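You operate a simulated robot arm through the tools that you are given. There is no shell and no other tool. Be economical: measure what you need, move in short steps, check, and stop when the job is done.

Carry out the task below with a simulated robot arm. There is one attempt and no reset: what you move stays moved.

TASK
Press the bearing in the blue roller all the way home.
Fine: roller back in its spot, lever up, slide out, the other rollers left alone.

Only the result counts: the job must be done as asked and must still hold three seconds after the hand-in. Knocking over, shifting, dropping, spilling or breaking anything else fails it.

THE ROBOT
A 7-joint arm with a two-finger parallel gripper, fixed in place. Base frame: the origin is at the foot of the arm, x ahead of it, y to its left, z up; the work surface is at about z = 900. Units: mm, degrees, N and s.
Its first joint turns from -166.0 to 166.0 degrees. Payload 4.4 kg.
Tool frame: the origin (TCP) lies between the finger pads and is the grasp point; the fingertips stand 23 mm ahead of it; z points along the fingers, y is the line along which they close. The gripper opens to 94 mm. The fingers are 38 mm wide and 10 mm thick; the gripper's body (54 by 96 mm) begins 39 mm behind the TCP.
Orientation is that of the tool frame in the base frame, as a unit quaternion [x, y, z, w]. With the fingers straight down and closing along the base's y, the tool's x points along the base's -x, its y along +y and its z along -z.

THE INTERFACE
- The arm moves only by the tool nudge_tool. Its argument "steps" is a list of rows, each a list of 2 entries, a list of its own where there are three numbers: the shift along the base's x, y, z in mm, then the turn, a rotation vector about the base's x, y, z in degrees. In form: [[[x, y, z], [wx, wy, wz]], ...]. A call has 1 to 20 rows; each row is the pose to reach, as a shift and turn from the pose commanded when the call began. "grip" is the finger opening in mm, from 0 to 94, set as the call begins (left out, the last holds). Rows are played at 5 a second. More than 50 mm and 8.6 degrees between two rows, or a gripper value outside its range, and nothing of the call is played. A pose out of reach is approached as far as the arm can. The call stops where the force on the tool passes 90 N (or 10 N more than at its start, if that is more) or the arm is blocked; 0.2 s more then pass. The fingers move at their own pace (about 72 mm/s each) and stop on an object; they squeeze with about 39 N. The grip force told is the motor's: it shows also when the fingers shut on nothing. Time passes only in rows, and 0.2 s behind the last, so rows that repeat a pose let the fingers close. The reply holds the time, the measured pose of the TCP, the force on the tool along the base axes, the opening and the grip force, in the units named above and with some noise, and new pictures: "pictures" is both (left out), scene, wrist or none.
- Cameras (640 x 400 px; columns grow to the right, rows downward): "scene" is fixed at [397.1, 508.7, 1665]; the picture's right is [-0.49, -0.87, 0.00], its down [-0.65, 0.36, -0.67] and it looks along [0.58, -0.33, -0.74] (base axes); focal length 329 px, centre (320, 200). "wrist" rides on the gripper at [86, 16, -75] in the tool frame; the picture's right is [-0.18, 0.98, 0.00], its down [-0.58, -0.11, -0.81] and it looks along [-0.79, -0.15, 0.59] (tool axes); focal length 243 px, centre (320, 200). There is no depth. A picture from a camera that has moved, and an enlarged one, comes with that camera's place and axes in the base frame and with its lens. The place of the scene camera against the robot may be out by one fixed shift of up to 18 mm in any direction.
- inspect(camera, box): a new picture of the part [left, top, right, bottom] of that camera's present view, enlarged. It takes no simulated time.
- close_job(): hands the job in; it is judged then, once.

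Work in short steps. Places have to be worked out from the pictures, the camera data and where the tool is seen: move nearer, look again, correct. Check each grasp and each placing, and mend what went wrong. You have 120 turns and 170 pictures in all, those below and enlarged ones among them. Open the gripper and draw the arm clear of the work before you hand the job in, unless the task says otherwise; then end with one line.

The tools are called after "Emit:" by a JSON object that holds its "fn" and its "kwargs". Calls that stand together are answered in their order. nudge_tool: Moves the arm, as the interface text tells. Its arguments: {"type":"object","properties":{"steps":{"type":"array"},"grip":{"type":"number"},"pictures":{"type":"string","enum":["both","scene","wrist","none"]}},"required":["steps"]} The other tools are called the same way: inspect (camera, box) takes an enlarged picture of a part of a camera's view; close_job () hands the job in.

At the start:

```text
time_s: 0.0
position: [711.0, 178.9, 1291.8]
ee_rot: [-0.001, 1.0, 0.0, -0.001]
contact_force: [-0.1, 0.5, 0.6]
width: 94.3
grasp_force: 0.1
```

scene: 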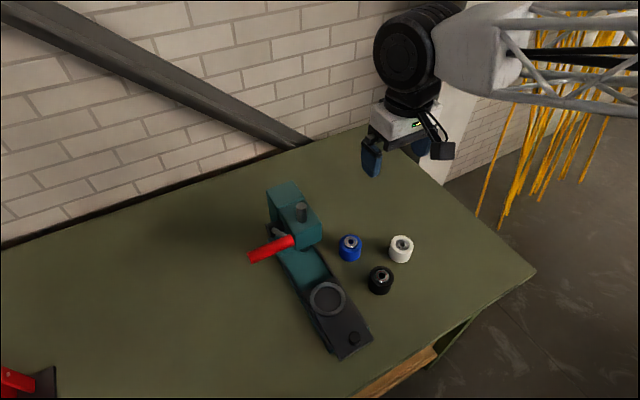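
wrist: 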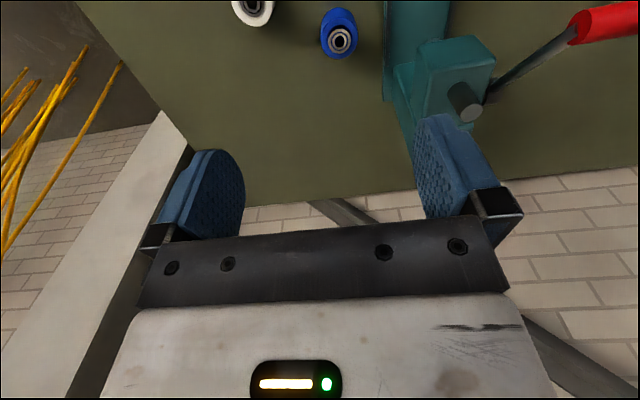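

I'll start with enlarged views of the press and the rollers.

Emit:
{"fn": "inspect", "kwargs": {"camera": "scene", "box": [230, 170, 430, 370]}}

Emit:
{"fn": "inspect", "kwargs": {"camera": "wrist", "box": [220, 0, 640, 200]}}

```text
2.00 times, centred on (330, 270) of scene
camera zoom: at [397.1, 508.7, 1665.0], right [-0.49, -0.87, 0.0], down [-0.65, 0.36, -0.67], along [0.58, -0.33, -0.74], focal length 657 px, centre (300, 60)
```

zoom: 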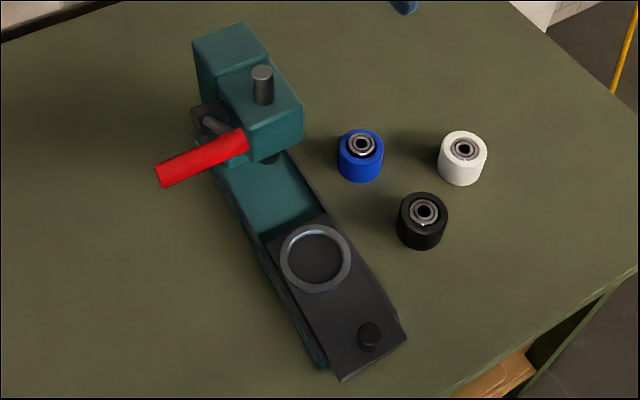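

```text
1.52 times, centred on (430, 100) of wrist
camera zoom: at [625.8, 193.9, 1367.3], right [0.18, 0.98, 0.0], down [0.58, -0.11, 0.81], along [0.79, -0.15, -0.59], focal length 370 px, centre (152, 352)
```

zoom: 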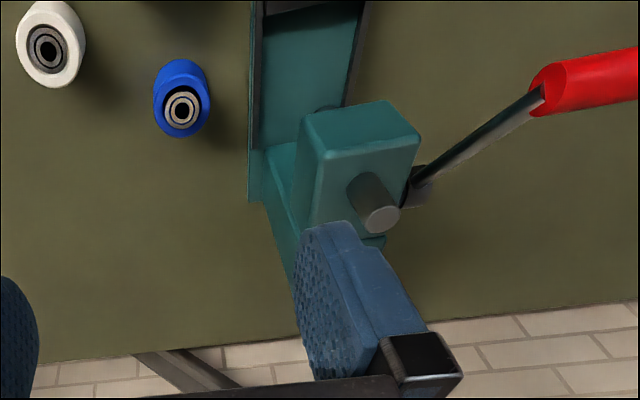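

Rough positions: blue roller (781,195), nest ring about (680,325), slide knob about (568,322), ram about (845,310). The slide travels along +x. I'll back up to look at the press and the lever from the front.

Emit:
{"fn": "nudge_tool", "kwargs": {"steps": [[[-38, 20, -10], [0, 0, 0]], [[-77, 40, -20], [0, 0, 0]], [[-115, 60, -30], [0, 0, 0]], [[-154, 80, -40], [0, 0, 0]], [[-192, 100, -50], [0, 0, 0]], [[-231, 121, -60], [0, 0, 0]]]}}

```text
time_s: 1.4
position: [481.2, 298.5, 1231.4]
ee_rot: [0.0, 1.0, 0.0, 0.0]
contact_force: [0.2, 0.4, 0.2]
width: 94.1
grasp_force: 0.0
camera wrist: at [395.3, 314.4, 1306.2], right [0.18, 0.98, 0.0], down [0.58, -0.11, 0.81], along [0.79, -0.15, -0.59], focal length 243 px, centre (320, 200)
```

scene: 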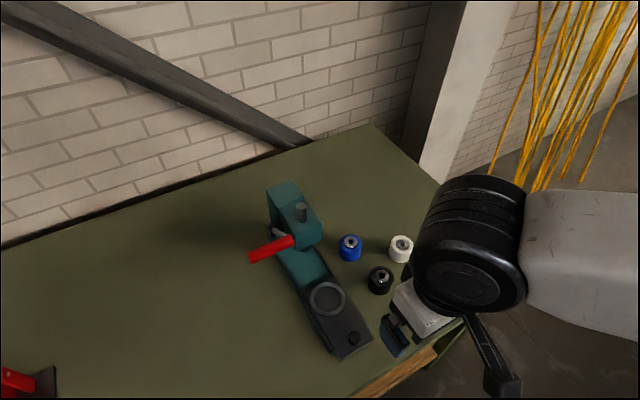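
wrist: 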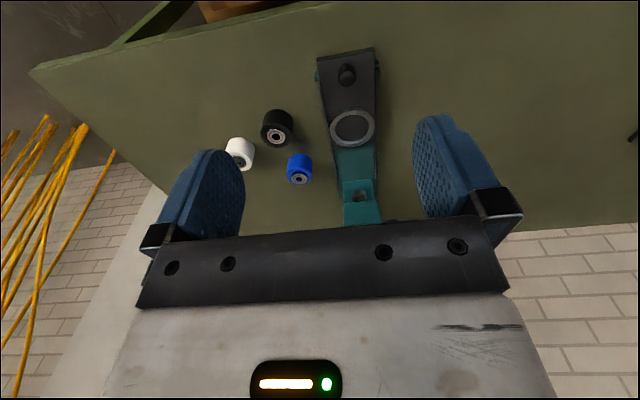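

Emit:
{"fn": "inspect", "kwargs": {"camera": "wrist", "box": [210, 40, 450, 230]}}

```text
2.11 times, centred on (330, 135) of wrist
camera zoom: at [395.3, 314.4, 1306.2], right [0.18, 0.98, 0.0], down [0.58, -0.11, 0.81], along [0.79, -0.15, -0.59], focal length 511 px, centre (299, 337)
```

zoom: 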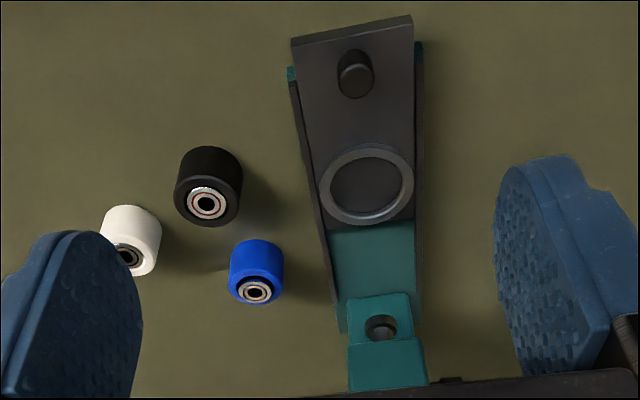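

The lever seems to rise from a pivot near (842,384,1055) toward the robot, with the handle near (743,418,1127). I'll move above and left of it for a clearer view.

Emit:
{"fn": "nudge_tool", "kwargs": {"steps": [[[0, 40, 15], [0, 0, 0]], [[0, 85, 30], [0, 0, 0]], [[30, 120, 45], [0, 0, 0]], [[60, 155, 50], [0, 0, 0]], [[100, 180, 50], [0, 0, 0]], [[145, 190, 50], [0, 0, 0]], [[180, 190, 50], [0, 0, 0]]]}}

Emit:
{"fn": "inspect", "kwargs": {"camera": "wrist", "box": [180, 0, 500, 220]}}

```text
time_s: 3.0
position: [660.6, 488.9, 1283.5]
ee_rot: [0.001, 1.0, 0.0, 0.0]
contact_force: [0.1, 0.0, 0.0]
width: 94.2
grasp_force: 0.1
camera wrist: at [574.3, 505.3, 1357.9], right [0.18, 0.98, 0.0], down [0.58, -0.11, 0.81], along [0.79, -0.15, -0.59], focal length 243 px, centre (320, 200)
```

scene: 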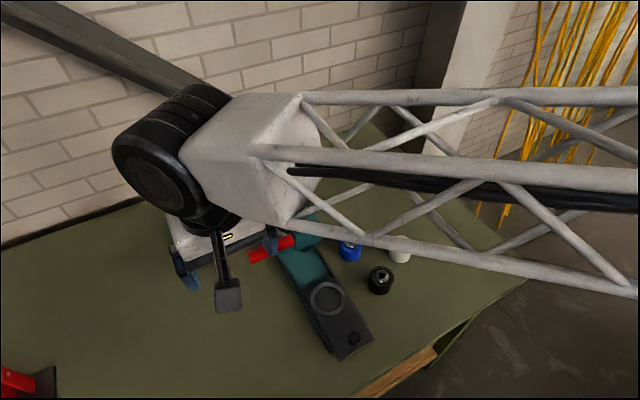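
wrist: 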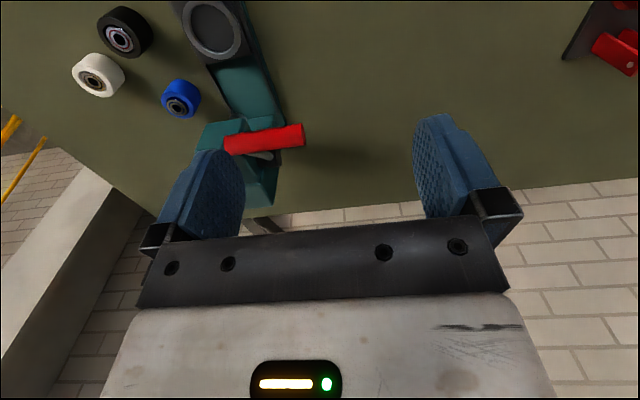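

```text
1.82 times, centred on (340, 110) of wrist
camera zoom: at [574.3, 505.3, 1357.9], right [0.18, 0.98, 0.0], down [0.58, -0.11, 0.81], along [0.79, -0.15, -0.59], focal length 441 px, centre (284, 364)
```

zoom: 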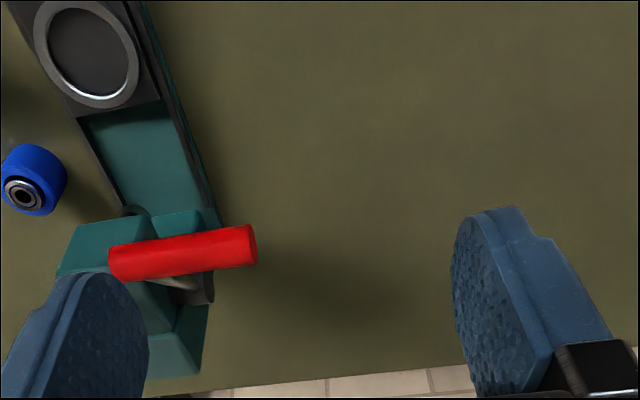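

The handle is a bar along y from about (732,370,1153) to (732,457,1153), with the ram axis near (799,318) and the nest near (684,318). The blue roller stands at about (781,194) with its top near 953. I'll move above the roller.

Emit:
{"fn": "nudge_tool", "kwargs": {"steps": [[[10, -45, 0], [0, 0, 0]], [[20, -90, 0], [0, 0, 0]], [[40, -135, 0], [0, 0, 0]], [[60, -180, 0], [0, 0, 0]], [[80, -220, 0], [0, 0, 0]], [[100, -260, 0], [0, 0, 0]], [[120, -295, 0], [0, 0, 0]], [[120, -295, -50], [0, 0, 0]], [[120, -295, -100], [0, 0, 0]], [[120, -295, -150], [0, 0, 0]], [[120, -295, -200], [0, 0, 0]]]}}

Emit:
{"fn": "inspect", "kwargs": {"camera": "wrist", "box": [180, 0, 500, 220]}}

```text
time_s: 5.4
position: [780.5, 193.2, 1084.4]
ee_rot: [0.0, 1.0, 0.0, 0.001]
contact_force: [0.2, -0.3, 0.6]
width: 94.0
grasp_force: 0.1
camera wrist: at [695.0, 209.1, 1158.1], right [0.18, 0.98, 0.0], down [0.58, -0.11, 0.81], along [0.79, -0.15, -0.59], focal length 243 px, centre (320, 200)
```

scene: 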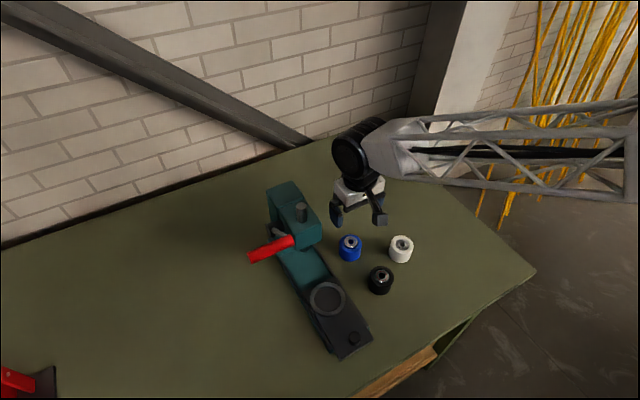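
wrist: 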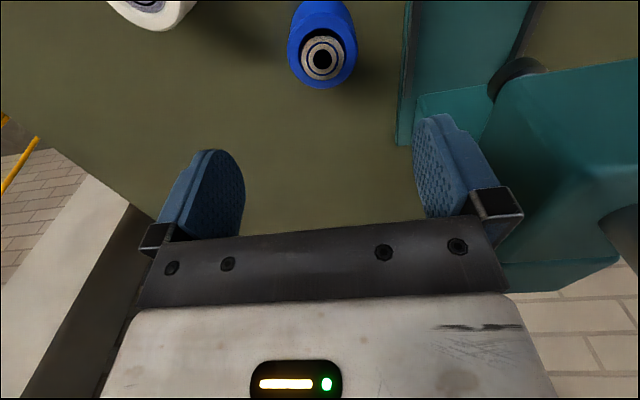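

```text
1.82 times, centred on (340, 110) of wrist
camera zoom: at [695.0, 209.1, 1158.1], right [0.18, 0.98, 0.0], down [0.58, -0.11, 0.81], along [0.79, -0.15, -0.59], focal length 441 px, centre (284, 364)
```

zoom: 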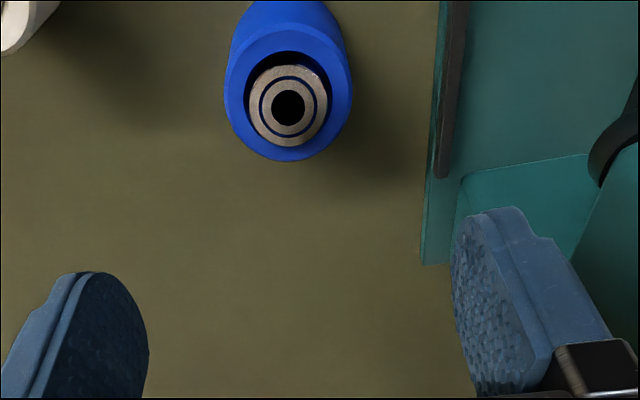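

The roller's centre is confirmed at about (782,194), with a diameter near 55. I'll narrow the gripper to 76 and descend to TCP z≈941.

Emit:
{"fn": "nudge_tool", "kwargs": {"steps": [[[1.5, 1, -45], [0, 0, 0]], [[1.5, 1, -85], [0, 0, 0]], [[1.5, 1, -115], [0, 0, 0]], [[1.5, 1, -135], [0, 0, 0]], [[1.5, 1, -143.5], [0, 0, 0]], [[1.5, 1, -143.5], [0, 0, 0]]], "grip": 76}}

Emit:
{"fn": "inspect", "kwargs": {"camera": "scene", "box": [250, 130, 450, 310]}}

```text
time_s: 6.8
position: [781.3, 196.0, 939.0]
ee_rot: [0.0, 1.0, 0.0, 0.0]
contact_force: [0.8, 0.2, 0.2]
width: 76.1
grasp_force: 0.1
camera wrist: at [696.5, 211.3, 1013.7], right [0.18, 0.98, 0.0], down [0.58, -0.11, 0.81], along [0.79, -0.15, -0.59], focal length 243 px, centre (320, 200)
```

scene: 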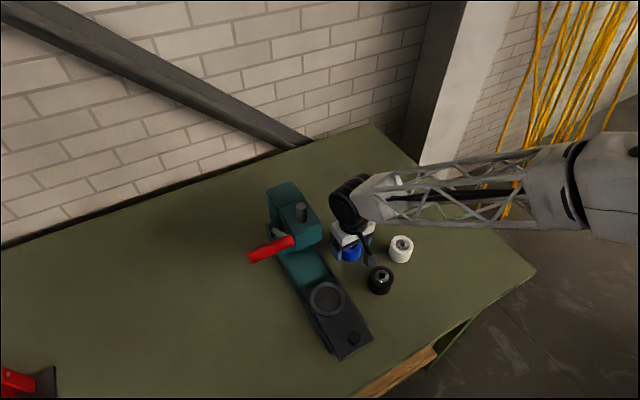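
wrist: 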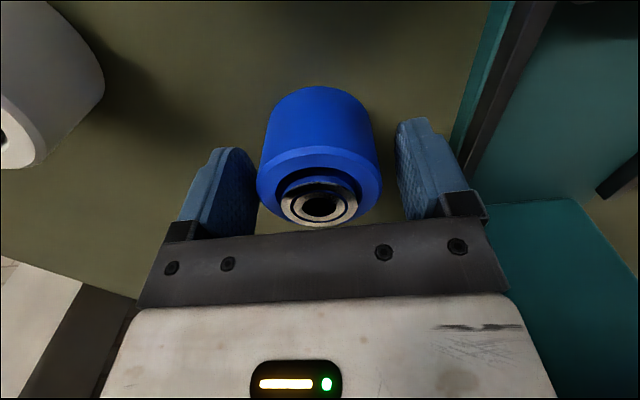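

```text
2.22 times, centred on (350, 220) of scene
camera zoom: at [397.1, 508.7, 1665.0], right [-0.49, -0.87, 0.0], down [-0.65, 0.36, -0.67], along [0.58, -0.33, -0.74], focal length 730 px, centre (253, 156)
```

zoom: 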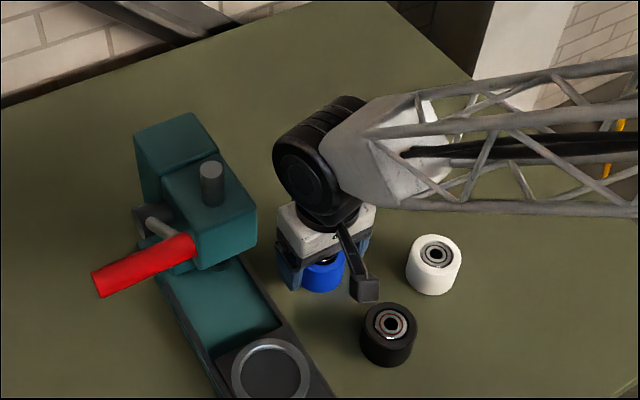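

The roller lies nearer the -y finger, so I'll shift y by -2 and close.

Emit:
{"fn": "nudge_tool", "kwargs": {"steps": [[[0, -2, 0], [0, 0, 0]]], "pictures": "none"}}

Emit:
{"fn": "nudge_tool", "kwargs": {"steps": [[[0, 0, 0], [0, 0, 0]], [[0, 0, 0], [0, 0, 0]], [[0, 0, 0], [0, 0, 0]]], "grip": 40, "pictures": "wrist"}}

```text
time_s: 7.2
position: [782.4, 192.6, 938.9]
ee_rot: [0.0, 1.0, 0.0, 0.0]
contact_force: [-0.7, 0.5, -0.2]
width: 76.2
grasp_force: 0.0
```

```text
time_s: 8.0
position: [781.8, 193.3, 938.4]
ee_rot: [0.0, 1.0, -0.001, 0.0]
contact_force: [0.2, -1.0, 0.6]
width: 58.7
grasp_force: 39.0
camera wrist: at [696.5, 209.1, 1013.6], right [0.18, 0.98, 0.0], down [0.58, -0.11, 0.81], along [0.79, -0.15, -0.59], focal length 243 px, centre (320, 200)
```

wrist: 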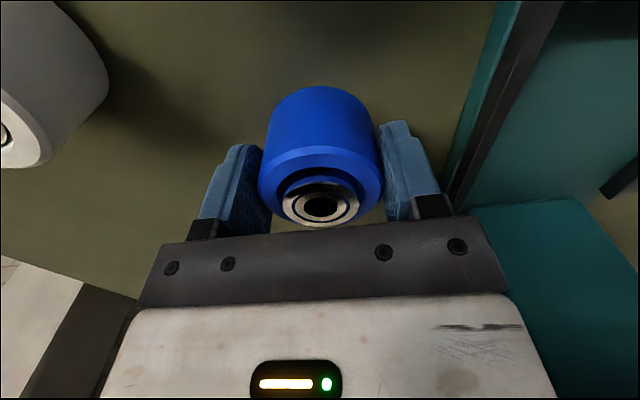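

Held (58.7 wide). I'll lift it, carry it clear of the black roller to above the nest, and look.

Emit:
{"fn": "nudge_tool", "kwargs": {"steps": [[[0, 0, 20], [0, 0, 0]], [[0, 0, 60], [0, 0, 0]], [[0, 0, 105], [0, 0, 0]], [[-25, 0, 140], [0, 0, 0]], [[-60, 10, 150], [0, 0, 0]], [[-95, 40, 150], [0, 0, 0]], [[-98, 80, 150], [0, 0, 0]], [[-98, 124, 150], [0, 0, 0]], [[-98, 124, 150], [0, 0, 0]]]}}

Emit:
{"fn": "inspect", "kwargs": {"camera": "scene", "box": [200, 120, 440, 360]}}

```text
time_s: 10.0
position: [683.0, 318.2, 1087.6]
ee_rot: [0.0, 1.0, -0.001, 0.001]
contact_force: [-0.6, -0.1, -1.1]
width: 58.6
grasp_force: 39.5
camera wrist: at [597.4, 333.6, 1163.8], right [0.18, 0.98, 0.0], down [0.58, -0.11, 0.81], along [0.79, -0.15, -0.59], focal length 243 px, centre (320, 200)
```

scene: 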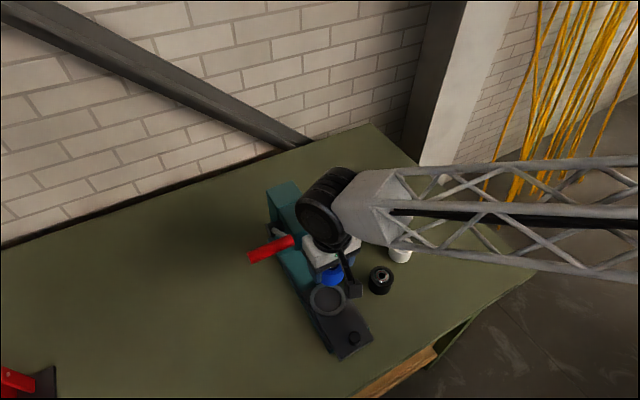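
wrist: 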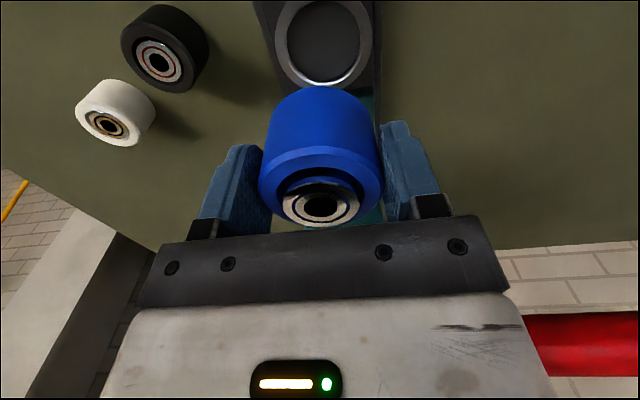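

```text
1.67 times, centred on (320, 240) of scene
camera zoom: at [397.1, 508.7, 1665.0], right [-0.49, -0.87, 0.0], down [-0.65, 0.36, -0.67], along [0.58, -0.33, -0.74], focal length 548 px, centre (320, 133)
```

zoom: 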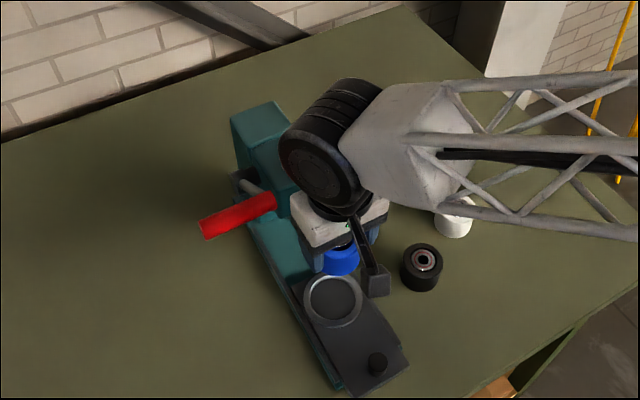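

The nest centre is about (683.5,319.5). I'll descend to z≈1010 and check alignment and how far the wrist clears the lever handle.

Emit:
{"fn": "nudge_tool", "kwargs": {"steps": [[[0.5, 1.5, -25], [0, 0, 0]], [[0.5, 1.5, -50], [0, 0, 0]], [[0.5, 1.5, -75], [0, 0, 0]], [[0.5, 1.5, -75], [0, 0, 0]]]}}

Emit:
{"fn": "inspect", "kwargs": {"camera": "scene", "box": [240, 160, 400, 320]}}

Emit:
{"fn": "inspect", "kwargs": {"camera": "wrist", "box": [220, 0, 420, 240]}}

```text
time_s: 11.0
position: [684.6, 318.3, 1014.0]
ee_rot: [0.0, 1.0, 0.0, 0.0]
contact_force: [-0.3, 0.2, -2.1]
width: 58.6
grasp_force: 39.0
camera wrist: at [598.5, 334.5, 1088.9], right [0.18, 0.98, 0.0], down [0.58, -0.11, 0.81], along [0.79, -0.15, -0.59], focal length 243 px, centre (320, 200)
```

scene: 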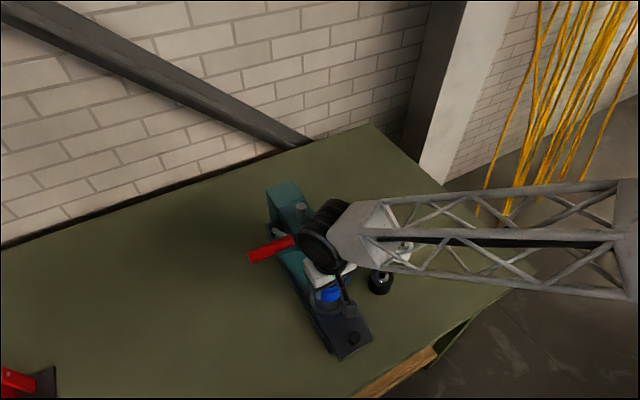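
wrist: 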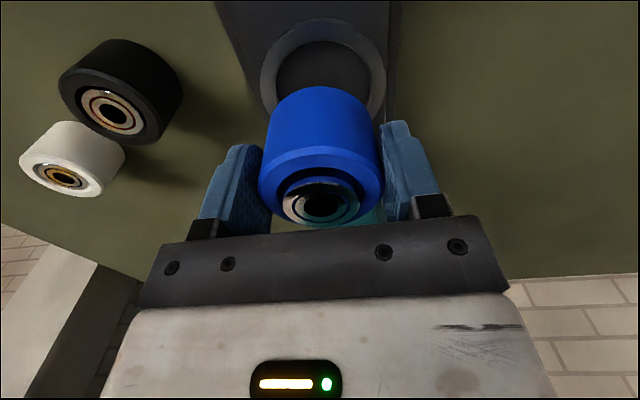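

```text
2.50 times, centred on (320, 240) of scene
camera zoom: at [397.1, 508.7, 1665.0], right [-0.49, -0.87, 0.0], down [-0.65, 0.36, -0.67], along [0.58, -0.33, -0.74], focal length 822 px, centre (320, 100)
```

zoom: 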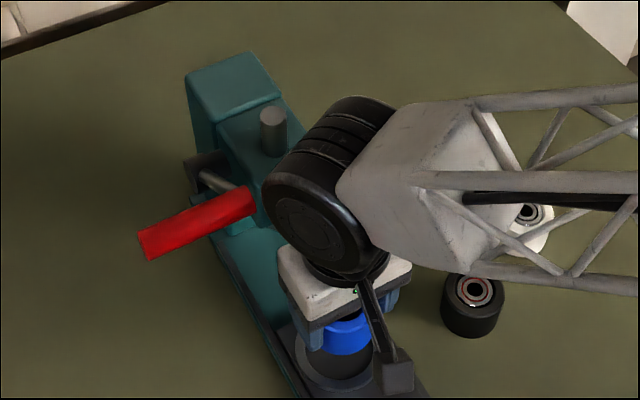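

```text
1.67 times, centred on (320, 120) of wrist
camera zoom: at [598.5, 334.5, 1088.9], right [0.18, 0.98, 0.0], down [0.58, -0.11, 0.81], along [0.79, -0.15, -0.59], focal length 404 px, centre (320, 333)
```

zoom: 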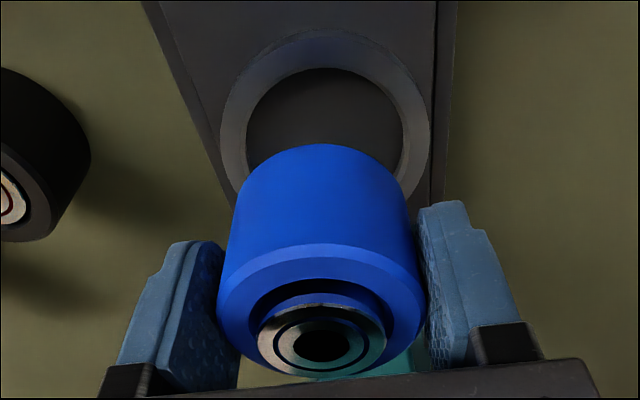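

The wrist cylinder sits about 210 mm above the TCP and clears the handle by about 19 mm. I refine the nest to about (686,320), lower to just above the ring and check.

Emit:
{"fn": "nudge_tool", "kwargs": {"steps": [[[1.5, 0.5, -20], [0, 0, 0]], [[1.5, 0.5, -38], [0, 0, 0]], [[1.5, 0.5, -38], [0, 0, 0]]]}}

Emit:
{"fn": "inspect", "kwargs": {"camera": "wrist", "box": [220, 0, 420, 240]}}

Emit:
{"fn": "inspect", "kwargs": {"camera": "scene", "box": [270, 240, 370, 340]}}

```text
time_s: 11.8
position: [686.1, 319.1, 975.9]
ee_rot: [0.0, 1.0, 0.0, 0.0]
contact_force: [-0.3, 0.4, -2.2]
width: 58.7
grasp_force: 38.3
camera wrist: at [600.1, 334.9, 1050.8], right [0.18, 0.98, 0.0], down [0.58, -0.11, 0.81], along [0.79, -0.15, -0.59], focal length 243 px, centre (320, 200)
```

scene: 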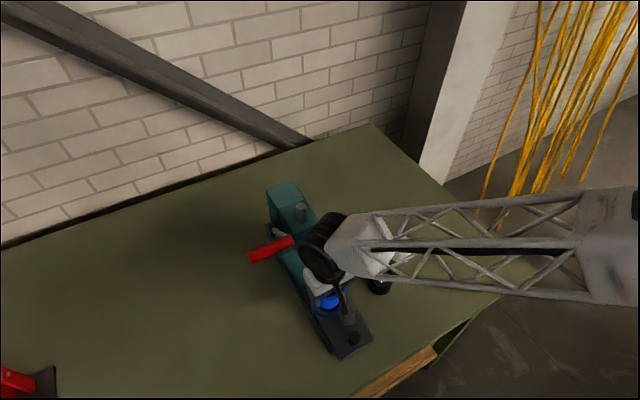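
wrist: 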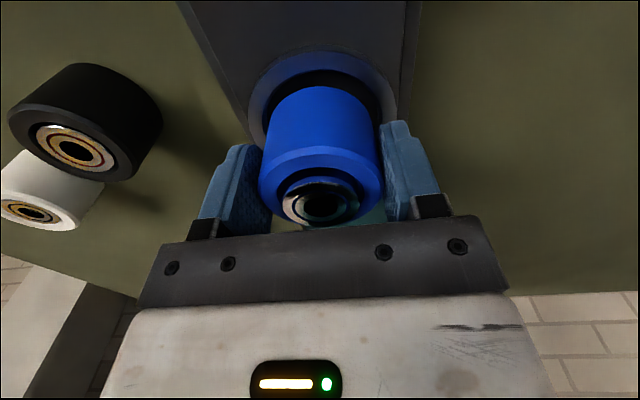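

```text
1.67 times, centred on (320, 120) of wrist
camera zoom: at [600.1, 334.9, 1050.8], right [0.18, 0.98, 0.0], down [0.58, -0.11, 0.81], along [0.79, -0.15, -0.59], focal length 404 px, centre (320, 333)
```

zoom: 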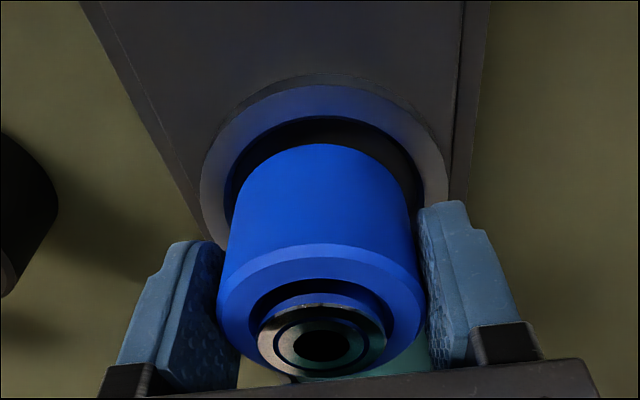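

```text
4.00 times, centred on (320, 290) of scene
camera zoom: at [397.1, 508.7, 1665.0], right [-0.49, -0.87, 0.0], down [-0.65, 0.36, -0.67], along [0.58, -0.33, -0.74], focal length 1314 px, centre (320, -160)
```

zoom: 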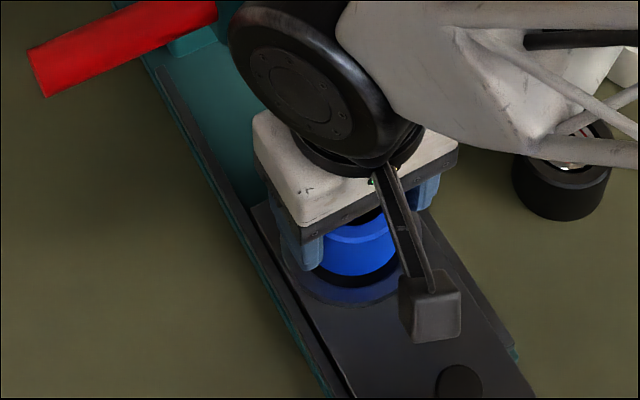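

The roller sits at TCP centre (686.3,319.4), and the ring appears at about (688.5,320.5). I'll shift +2.3/+1 and lower gently.

Emit:
{"fn": "nudge_tool", "kwargs": {"steps": [[[2.3, 1, 0], [0, 0, 0]], [[2.3, 1, -5], [0, 0, 0]], [[2.3, 1, -9], [0, 0, 0]], [[2.3, 1, -12], [0, 0, 0]]], "pictures": "wrist"}}

Emit:
{"fn": "inspect", "kwargs": {"camera": "wrist", "box": [220, 0, 420, 240]}}

```text
time_s: 12.8
position: [688.8, 319.1, 966.1]
ee_rot: [0.0, 1.0, 0.001, 0.002]
contact_force: [-2.8, -8.4, 27.2]
width: 59.0
grasp_force: 38.6
camera wrist: at [603.0, 335.9, 1040.4], right [0.18, 0.98, 0.0], down [0.58, -0.11, 0.81], along [0.79, -0.15, -0.59], focal length 243 px, centre (320, 200)
```

wrist: 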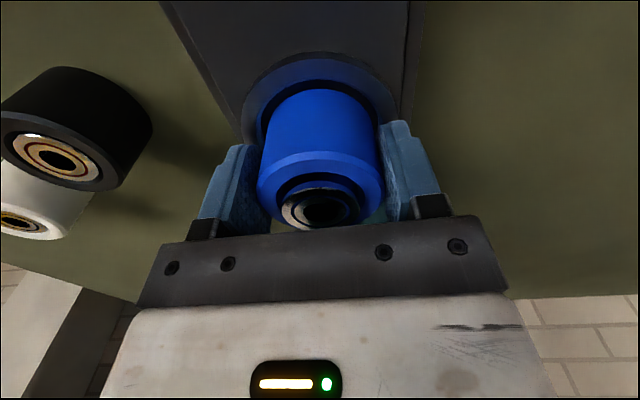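

```text
1.67 times, centred on (320, 120) of wrist
camera zoom: at [603.0, 335.9, 1040.4], right [0.18, 0.98, 0.0], down [0.58, -0.11, 0.81], along [0.79, -0.15, -0.59], focal length 404 px, centre (320, 333)
```

zoom: 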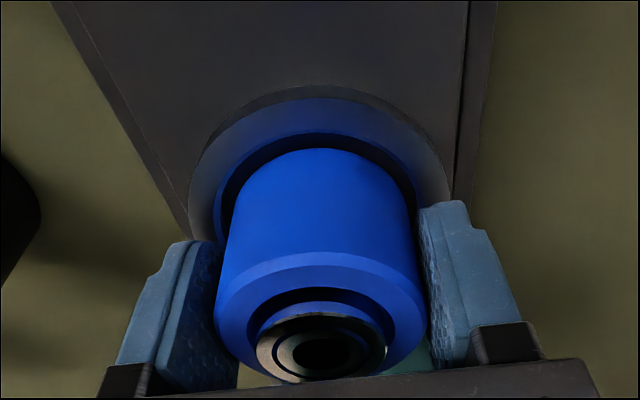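

Contact at z 966 with a -y push, and the picture shows the roller close to the ring's +y side. I'll lift 4, shift y by -1.6 and lower again.

Emit:
{"fn": "nudge_tool", "kwargs": {"steps": [[[0, 0, 5], [0, 0, 0]], [[0, -1.7, 5], [0, 0, 0]], [[0, -1.7, 2], [0, 0, 0]], [[0, -1.7, -1], [0, 0, 0]], [[0, -1.7, -3], [0, 0, 0]]], "pictures": "wrist"}}

Emit:
{"fn": "inspect", "kwargs": {"camera": "wrist", "box": [220, 0, 420, 240]}}

```text
time_s: 14.0
position: [689.5, 318.4, 963.7]
ee_rot: [0.0, 1.0, 0.001, 0.002]
contact_force: [-2.9, -6.9, 42.3]
width: 58.5
grasp_force: 38.9
camera wrist: at [603.3, 334.1, 1038.5], right [0.18, 0.98, 0.0], down [0.58, -0.11, 0.81], along [0.8, -0.15, -0.59], focal length 243 px, centre (320, 200)
```

wrist: 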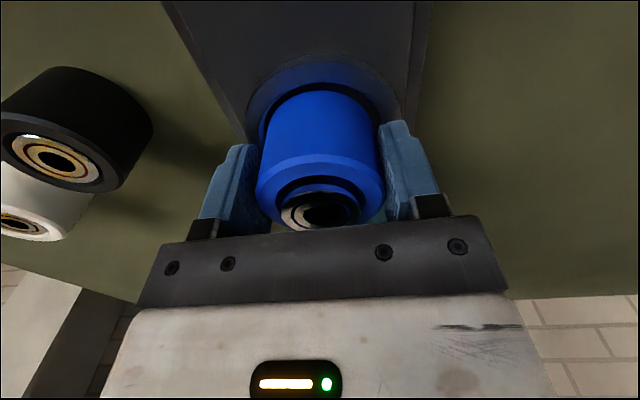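

```text
1.67 times, centred on (320, 120) of wrist
camera zoom: at [603.3, 334.1, 1038.5], right [0.18, 0.98, 0.0], down [0.58, -0.11, 0.81], along [0.8, -0.15, -0.59], focal length 404 px, centre (320, 333)
```

zoom: 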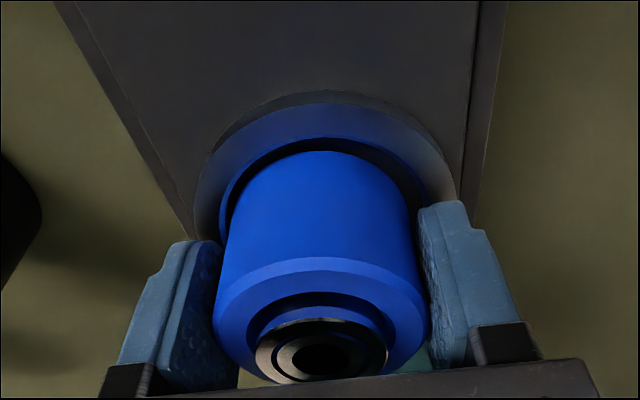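

The roller bottom seems to stop at z≈929.5 both times, so it is probably on the rim. I'll check from the scene camera.

Emit:
{"fn": "inspect", "kwargs": {"camera": "scene", "box": [295, 265, 365, 335]}}

Emit:
{"fn": "inspect", "kwargs": {"camera": "wrist", "box": [240, 40, 400, 140]}}

```text
5.71 times, centred on (330, 300) of scene
camera zoom: at [397.1, 508.7, 1665.0], right [-0.49, -0.87, 0.0], down [-0.65, 0.36, -0.67], along [0.58, -0.33, -0.74], focal length 1878 px, centre (263, -371)
```

zoom: 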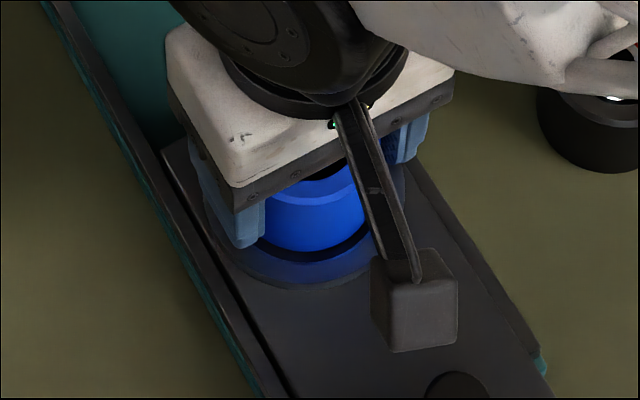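

```text
4.00 times, centred on (320, 90) of wrist
camera zoom: at [603.3, 334.1, 1038.5], right [0.18, 0.98, 0.0], down [0.58, -0.11, 0.81], along [0.8, -0.15, -0.59], focal length 970 px, centre (320, 640)
```

zoom: 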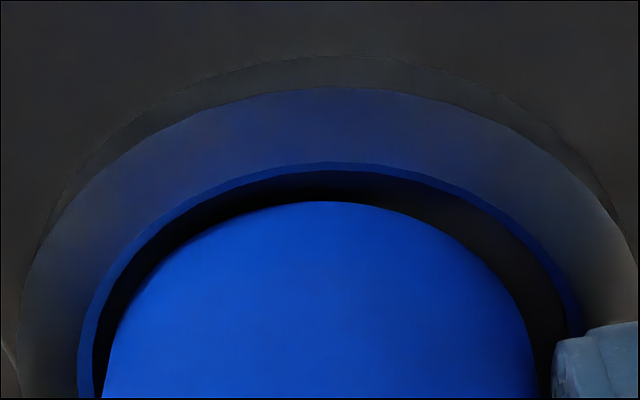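

Parallax suggests the rim is a bit higher than I assumed, which puts the nest centre nearer (686,320.4). I'll lift, re-centre there and lower gently.

Emit:
{"fn": "nudge_tool", "kwargs": {"steps": [[[0, 0, 9], [0, 0, 0]], [[-2.2, 1.2, 9], [0, 0, 0]], [[-2.2, 1.2, 6], [0, 0, 0]], [[-2.2, 1.2, 3], [0, 0, 0]], [[-2.2, 1.2, 1], [0, 0, 0]]], "pictures": "wrist"}}

Emit:
{"fn": "inspect", "kwargs": {"camera": "wrist", "box": [220, 40, 420, 240]}}

```text
time_s: 15.2
position: [686.1, 318.5, 964.3]
ee_rot: [0.0, 1.0, 0.001, 0.002]
contact_force: [-3.9, -7.3, 28.2]
width: 58.3
grasp_force: 38.8
camera wrist: at [600.4, 335.7, 1038.9], right [0.18, 0.98, 0.0], down [0.58, -0.11, 0.81], along [0.79, -0.15, -0.59], focal length 243 px, centre (320, 200)
```

wrist: 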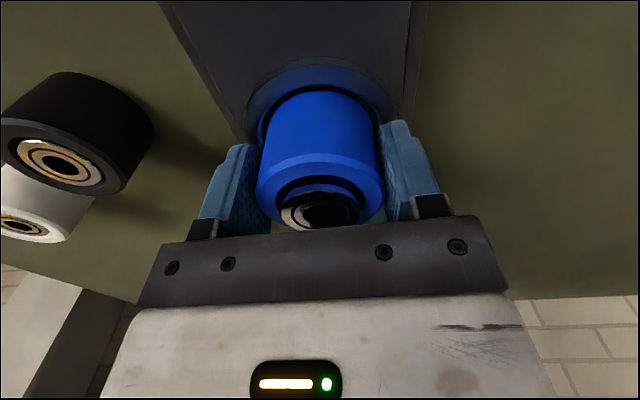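

```text
2.00 times, centred on (320, 140) of wrist
camera zoom: at [600.4, 335.7, 1038.9], right [0.18, 0.98, 0.0], down [0.58, -0.11, 0.81], along [0.79, -0.15, -0.59], focal length 485 px, centre (320, 320)
```

zoom: 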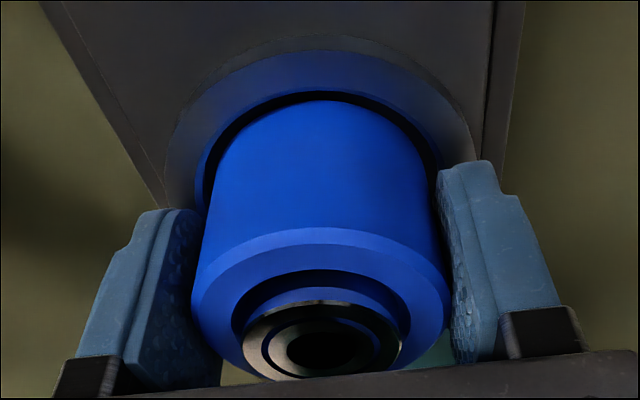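

The roller stops at the same height (~929.5) in three lateral positions, which suggests it is on the nest floor. I'll unload it and nudge it in y to see whether the ring wall confines it.

Emit:
{"fn": "nudge_tool", "kwargs": {"steps": [[[0, 0, 1.5], [0, 0, 0]], [[0, 1.5, 1.5], [0, 0, 0]], [[0, 3, 1.5], [0, 0, 0]], [[0, 4.5, 1.5], [0, 0, 0]]], "pictures": "none"}}

Emit:
{"fn": "nudge_tool", "kwargs": {"steps": [[[0, -3, 0], [0, 0, 0]], [[0, -6, 0], [0, 0, 0]], [[0, -8, 0], [0, 0, 0]]], "pictures": "none"}}

```text
time_s: 16.2
position: [685.1, 322.9, 964.3]
ee_rot: [-0.001, 1.0, 0.001, 0.001]
contact_force: [0.9, -26.4, 35.7]
width: 58.6
grasp_force: 39.1
```

```text
time_s: 17.0
position: [686.3, 316.6, 964.9]
ee_rot: [0.0, 1.0, 0.0, 0.001]
contact_force: [0.1, 24.1, 30.3]
width: 58.6
grasp_force: 38.9
```

The load was too high for a clean test, so I'll unload more and repeat it while watching the forces.

Emit:
{"fn": "nudge_tool", "kwargs": {"steps": [[[0, 3.5, 2], [0, 0, 0]], [[0, 3.5, 2], [0, 0, 0]]], "pictures": "none"}}

Emit:
{"fn": "nudge_tool", "kwargs": {"steps": [[[0, 2, 0], [0, 0, 0]], [[0, 4, 0], [0, 0, 0]]], "pictures": "none"}}

Emit:
{"fn": "nudge_tool", "kwargs": {"steps": [[[0, -4, 0], [0, 0, 0]], [[0, -8, 0], [0, 0, 0]]], "pictures": "wrist"}}

```text
time_s: 17.6
position: [686.0, 318.3, 964.9]
ee_rot: [0.0, 1.0, -0.001, -0.001]
contact_force: [0.6, -4.5, 9.8]
width: 58.6
grasp_force: 39.4
```

```text
time_s: 18.2
position: [685.8, 321.8, 964.5]
ee_rot: [0.0, 1.0, 0.0, 0.0]
contact_force: [-2.0, -7.3, 0.0]
width: 58.6
grasp_force: 39.0
```

```text
time_s: 18.8
position: [685.6, 316.5, 964.2]
ee_rot: [0.0, 1.0, 0.001, 0.0]
contact_force: [-2.1, 29.5, -4.2]
width: 58.4
grasp_force: 39.4
camera wrist: at [600.3, 332.8, 1040.1], right [0.18, 0.98, 0.0], down [0.58, -0.11, 0.81], along [0.79, -0.15, -0.59], focal length 243 px, centre (320, 200)
```

wrist: 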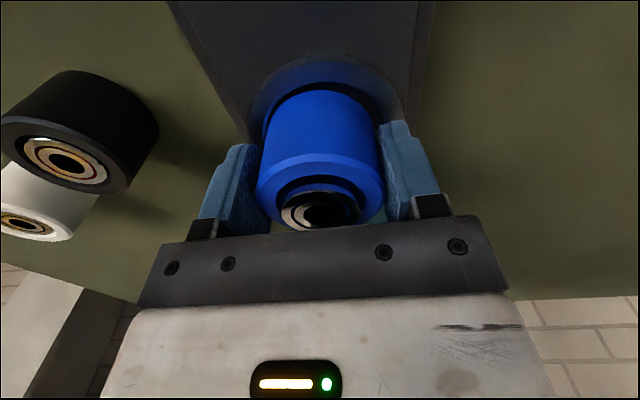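

With no z load, side forces appear at both y≈316.5 and y≈322, so the roller is inside the ring on the floor. I'll centre y, set it down lightly and release.

Emit:
{"fn": "nudge_tool", "kwargs": {"steps": [[[0, 3, 0], [0, 0, 0]], [[0, 3, -1], [0, 0, 0]]], "pictures": "none"}}

Emit:
{"fn": "nudge_tool", "kwargs": {"steps": [[[0, 0, 0], [0, 0, 0]], [[0, 0, 0], [0, 0, 0]]], "grip": 76, "pictures": "wrist"}}

Emit:
{"fn": "nudge_tool", "kwargs": {"steps": [[[0, 0, 30], [0, 0, 0]], [[0, 0, 70], [0, 0, 0]], [[-40, -10, 110], [0, 0, 0]], [[-85, -20, 110], [0, 0, 0]], [[-85, -20, 110], [0, 0, 0]]]}}

Emit:
{"fn": "inspect", "kwargs": {"camera": "scene", "box": [250, 170, 410, 370]}}

Emit:
{"fn": "inspect", "kwargs": {"camera": "wrist", "box": [200, 0, 440, 230]}}

```text
time_s: 19.4
position: [686.0, 318.4, 964.2]
ee_rot: [0.0, 1.0, 0.0, -0.001]
contact_force: [0.5, -1.0, 0.4]
width: 58.6
grasp_force: 38.7
```

```text
time_s: 20.0
position: [685.1, 318.6, 963.9]
ee_rot: [0.0, 1.0, -0.001, 0.0]
contact_force: [0.7, 0.1, 0.3]
width: 76.2
grasp_force: 0.0
camera wrist: at [600.5, 334.5, 1039.3], right [0.18, 0.98, 0.0], down [0.58, -0.11, 0.81], along [0.79, -0.15, -0.59], focal length 243 px, centre (320, 200)
```

wrist: 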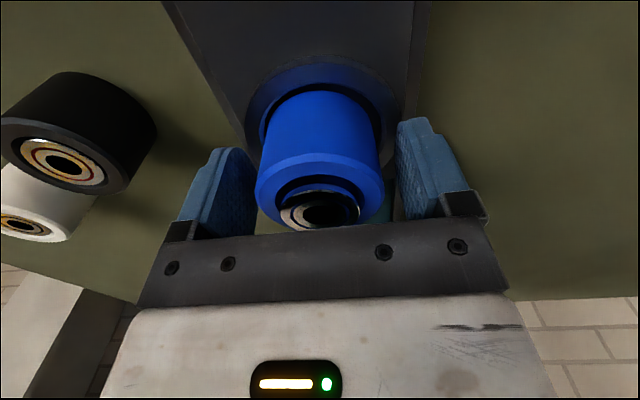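

```text
refused: row 3 steps farther than a row can; nothing moved
```

```text
2.00 times, centred on (330, 270) of scene
camera zoom: at [397.1, 508.7, 1665.0], right [-0.49, -0.87, 0.0], down [-0.65, 0.36, -0.67], along [0.58, -0.33, -0.74], focal length 657 px, centre (300, 60)
```

zoom: 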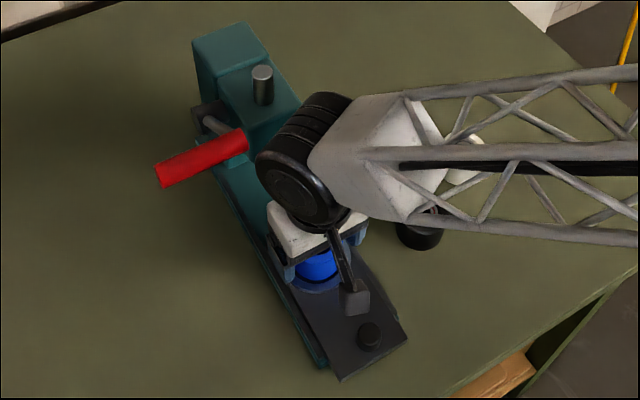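

```text
1.74 times, centred on (320, 115) of wrist
camera zoom: at [600.5, 334.5, 1039.3], right [0.18, 0.98, 0.0], down [0.58, -0.11, 0.81], along [0.79, -0.15, -0.59], focal length 422 px, centre (320, 348)
```

zoom: 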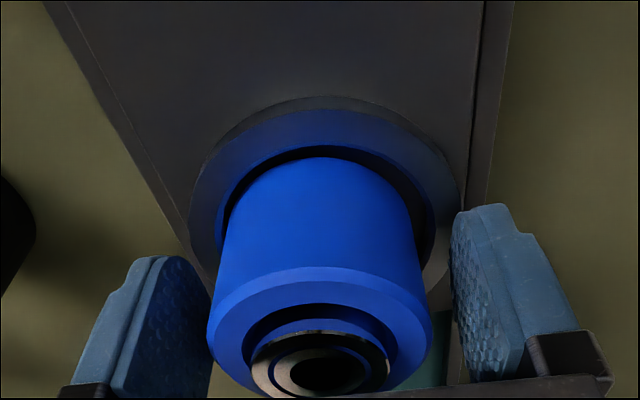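

Released, and the roller stands level in the nest. I'll rise straight up, then back off to look.

Emit:
{"fn": "nudge_tool", "kwargs": {"steps": [[[0, 0, 30], [0, 0, 0]], [[0, 0, 70], [0, 0, 0]], [[0, 0, 110], [0, 0, 0]], [[-40, 0, 130], [0, 0, 0]], [[-85, 0, 140], [0, 0, 0]], [[-120, 0, 140], [0, 0, 0]], [[-120, 0, 140], [0, 0, 0]]]}}

Emit:
{"fn": "inspect", "kwargs": {"camera": "scene", "box": [250, 170, 410, 370]}}

Emit:
{"fn": "inspect", "kwargs": {"camera": "wrist", "box": [200, 0, 440, 230]}}

```text
time_s: 21.6
position: [564.8, 317.7, 1104.2]
ee_rot: [0.0, 1.0, 0.001, 0.0]
contact_force: [-0.1, 0.2, -0.2]
width: 76.1
grasp_force: 0.0
camera wrist: at [480.1, 333.9, 1179.2], right [0.18, 0.98, 0.0], down [0.58, -0.11, 0.81], along [0.79, -0.15, -0.59], focal length 243 px, centre (320, 200)
```

scene: 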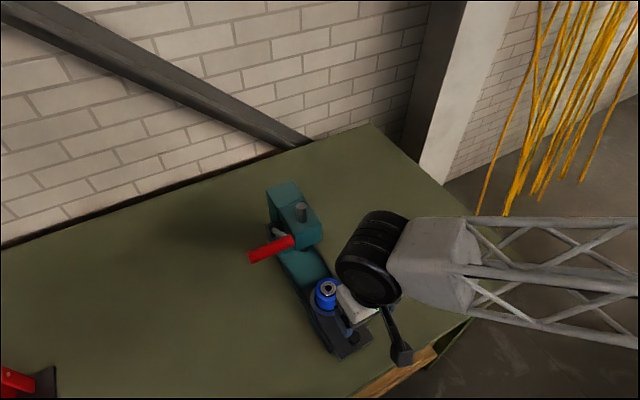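
wrist: 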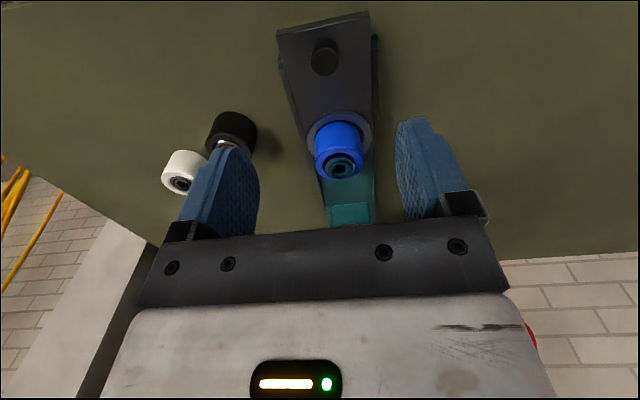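

```text
2.00 times, centred on (330, 270) of scene
camera zoom: at [397.1, 508.7, 1665.0], right [-0.49, -0.87, 0.0], down [-0.65, 0.36, -0.67], along [0.58, -0.33, -0.74], focal length 657 px, centre (300, 60)
```

zoom: 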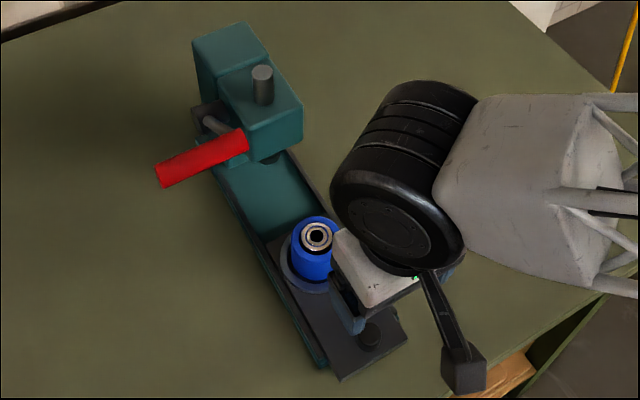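

```text
1.74 times, centred on (320, 115) of wrist
camera zoom: at [480.1, 333.9, 1179.2], right [0.18, 0.98, 0.0], down [0.58, -0.11, 0.81], along [0.79, -0.15, -0.59], focal length 422 px, centre (320, 348)
```

zoom: 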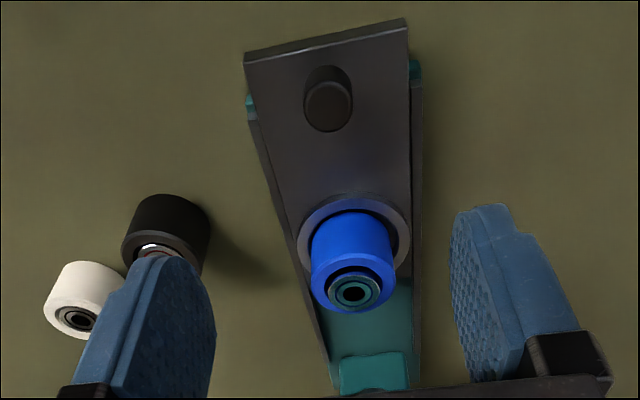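

The roller is upright in the nest with its bearing visibly raised. The knob axis is about (580,319) with its top near 950. I'll descend so the pads straddle it, offset 12 mm toward the robot to keep the wrist clear of the lever.

Emit:
{"fn": "nudge_tool", "kwargs": {"steps": [[[2, 0.5, -45], [0, 0, 0]], [[2, 0.5, -90], [0, 0, 0]], [[2, 0.5, -125], [0, 0, 0]], [[2, 0.5, -138], [0, 0, 0]], [[2, 0.5, -138], [0, 0, 0]]], "pictures": "both"}}

Emit:
{"fn": "inspect", "kwargs": {"camera": "scene", "box": [290, 250, 410, 370]}}

```text
time_s: 22.8
position: [568.2, 318.5, 965.4]
ee_rot: [0.0, 1.0, 0.0, 0.0]
contact_force: [0.0, 0.3, 0.2]
width: 75.9
grasp_force: 0.0
camera wrist: at [482.0, 335.0, 1041.2], right [0.18, 0.98, 0.0], down [0.58, -0.11, 0.81], along [0.79, -0.15, -0.59], focal length 243 px, centre (320, 200)
```

scene: 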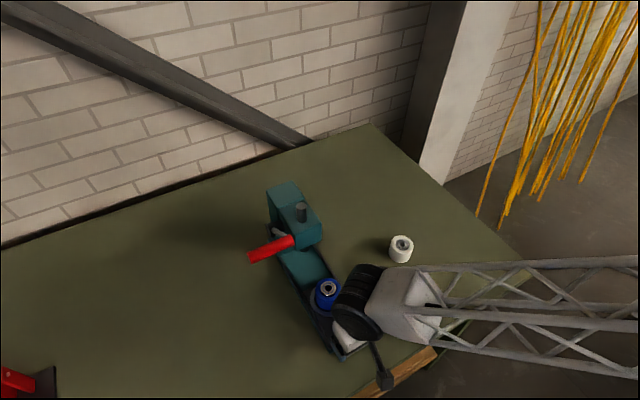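
wrist: 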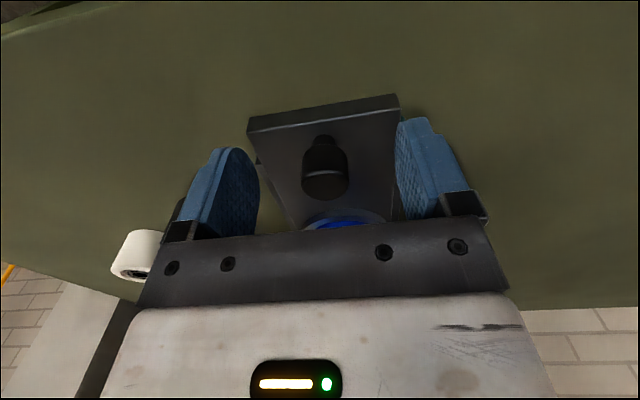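

```text
3.33 times, centred on (350, 310) of scene
camera zoom: at [397.1, 508.7, 1665.0], right [-0.49, -0.87, 0.0], down [-0.65, 0.36, -0.67], along [0.58, -0.33, -0.74], focal length 1095 px, centre (220, -167)
```

zoom: 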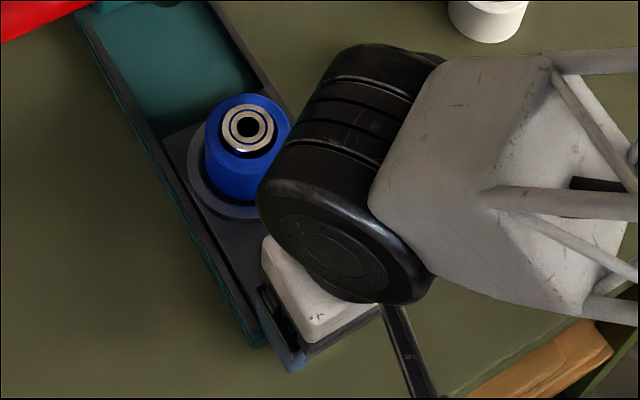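

The knob is centred between the fingers with its top near 957. I'll lower 6 mm more and close.

Emit:
{"fn": "nudge_tool", "kwargs": {"steps": [[[3, 0, -6], [0, 0, 0]], [[3, 0, -6], [0, 0, 0]]], "pictures": "none"}}

Emit:
{"fn": "nudge_tool", "kwargs": {"steps": [[[0, 0, 0], [0, 0, 0]], [[0, 0, 0], [0, 0, 0]], [[0, 0, 0], [0, 0, 0]]], "grip": 10, "pictures": "wrist"}}

```text
time_s: 23.4
position: [570.8, 318.9, 960.3]
ee_rot: [0.0, 1.0, 0.0, 0.0]
contact_force: [-0.1, -0.4, -0.3]
width: 75.7
grasp_force: 0.1
```

```text
time_s: 24.2
position: [570.3, 319.2, 959.6]
ee_rot: [-0.001, 1.0, 0.0, -0.001]
contact_force: [0.8, 37.4, -7.2]
width: 24.7
grasp_force: 45.0
camera wrist: at [485.3, 336.0, 1035.3], right [0.18, 0.98, 0.0], down [0.58, -0.11, 0.81], along [0.79, -0.15, -0.59], focal length 243 px, centre (320, 200)
```

wrist: 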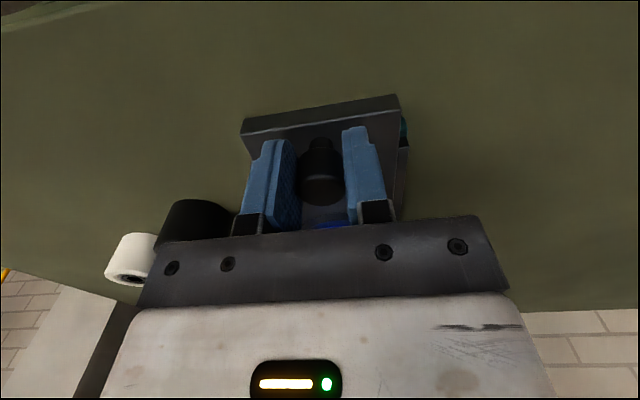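

Gripped at 24.7 wide, but with a +37 N side load. I'll relieve it by shifting +y.

Emit:
{"fn": "nudge_tool", "kwargs": {"steps": [[[0, 1, 0], [0, 0, 0]], [[0, 1.7, 0], [0, 0, 0]]], "pictures": "none"}}

```text
time_s: 24.8
position: [571.1, 319.9, 960.4]
ee_rot: [0.0, 1.0, 0.0, 0.0]
contact_force: [0.9, 9.4, 2.5]
width: 25.0
grasp_force: 44.7
```

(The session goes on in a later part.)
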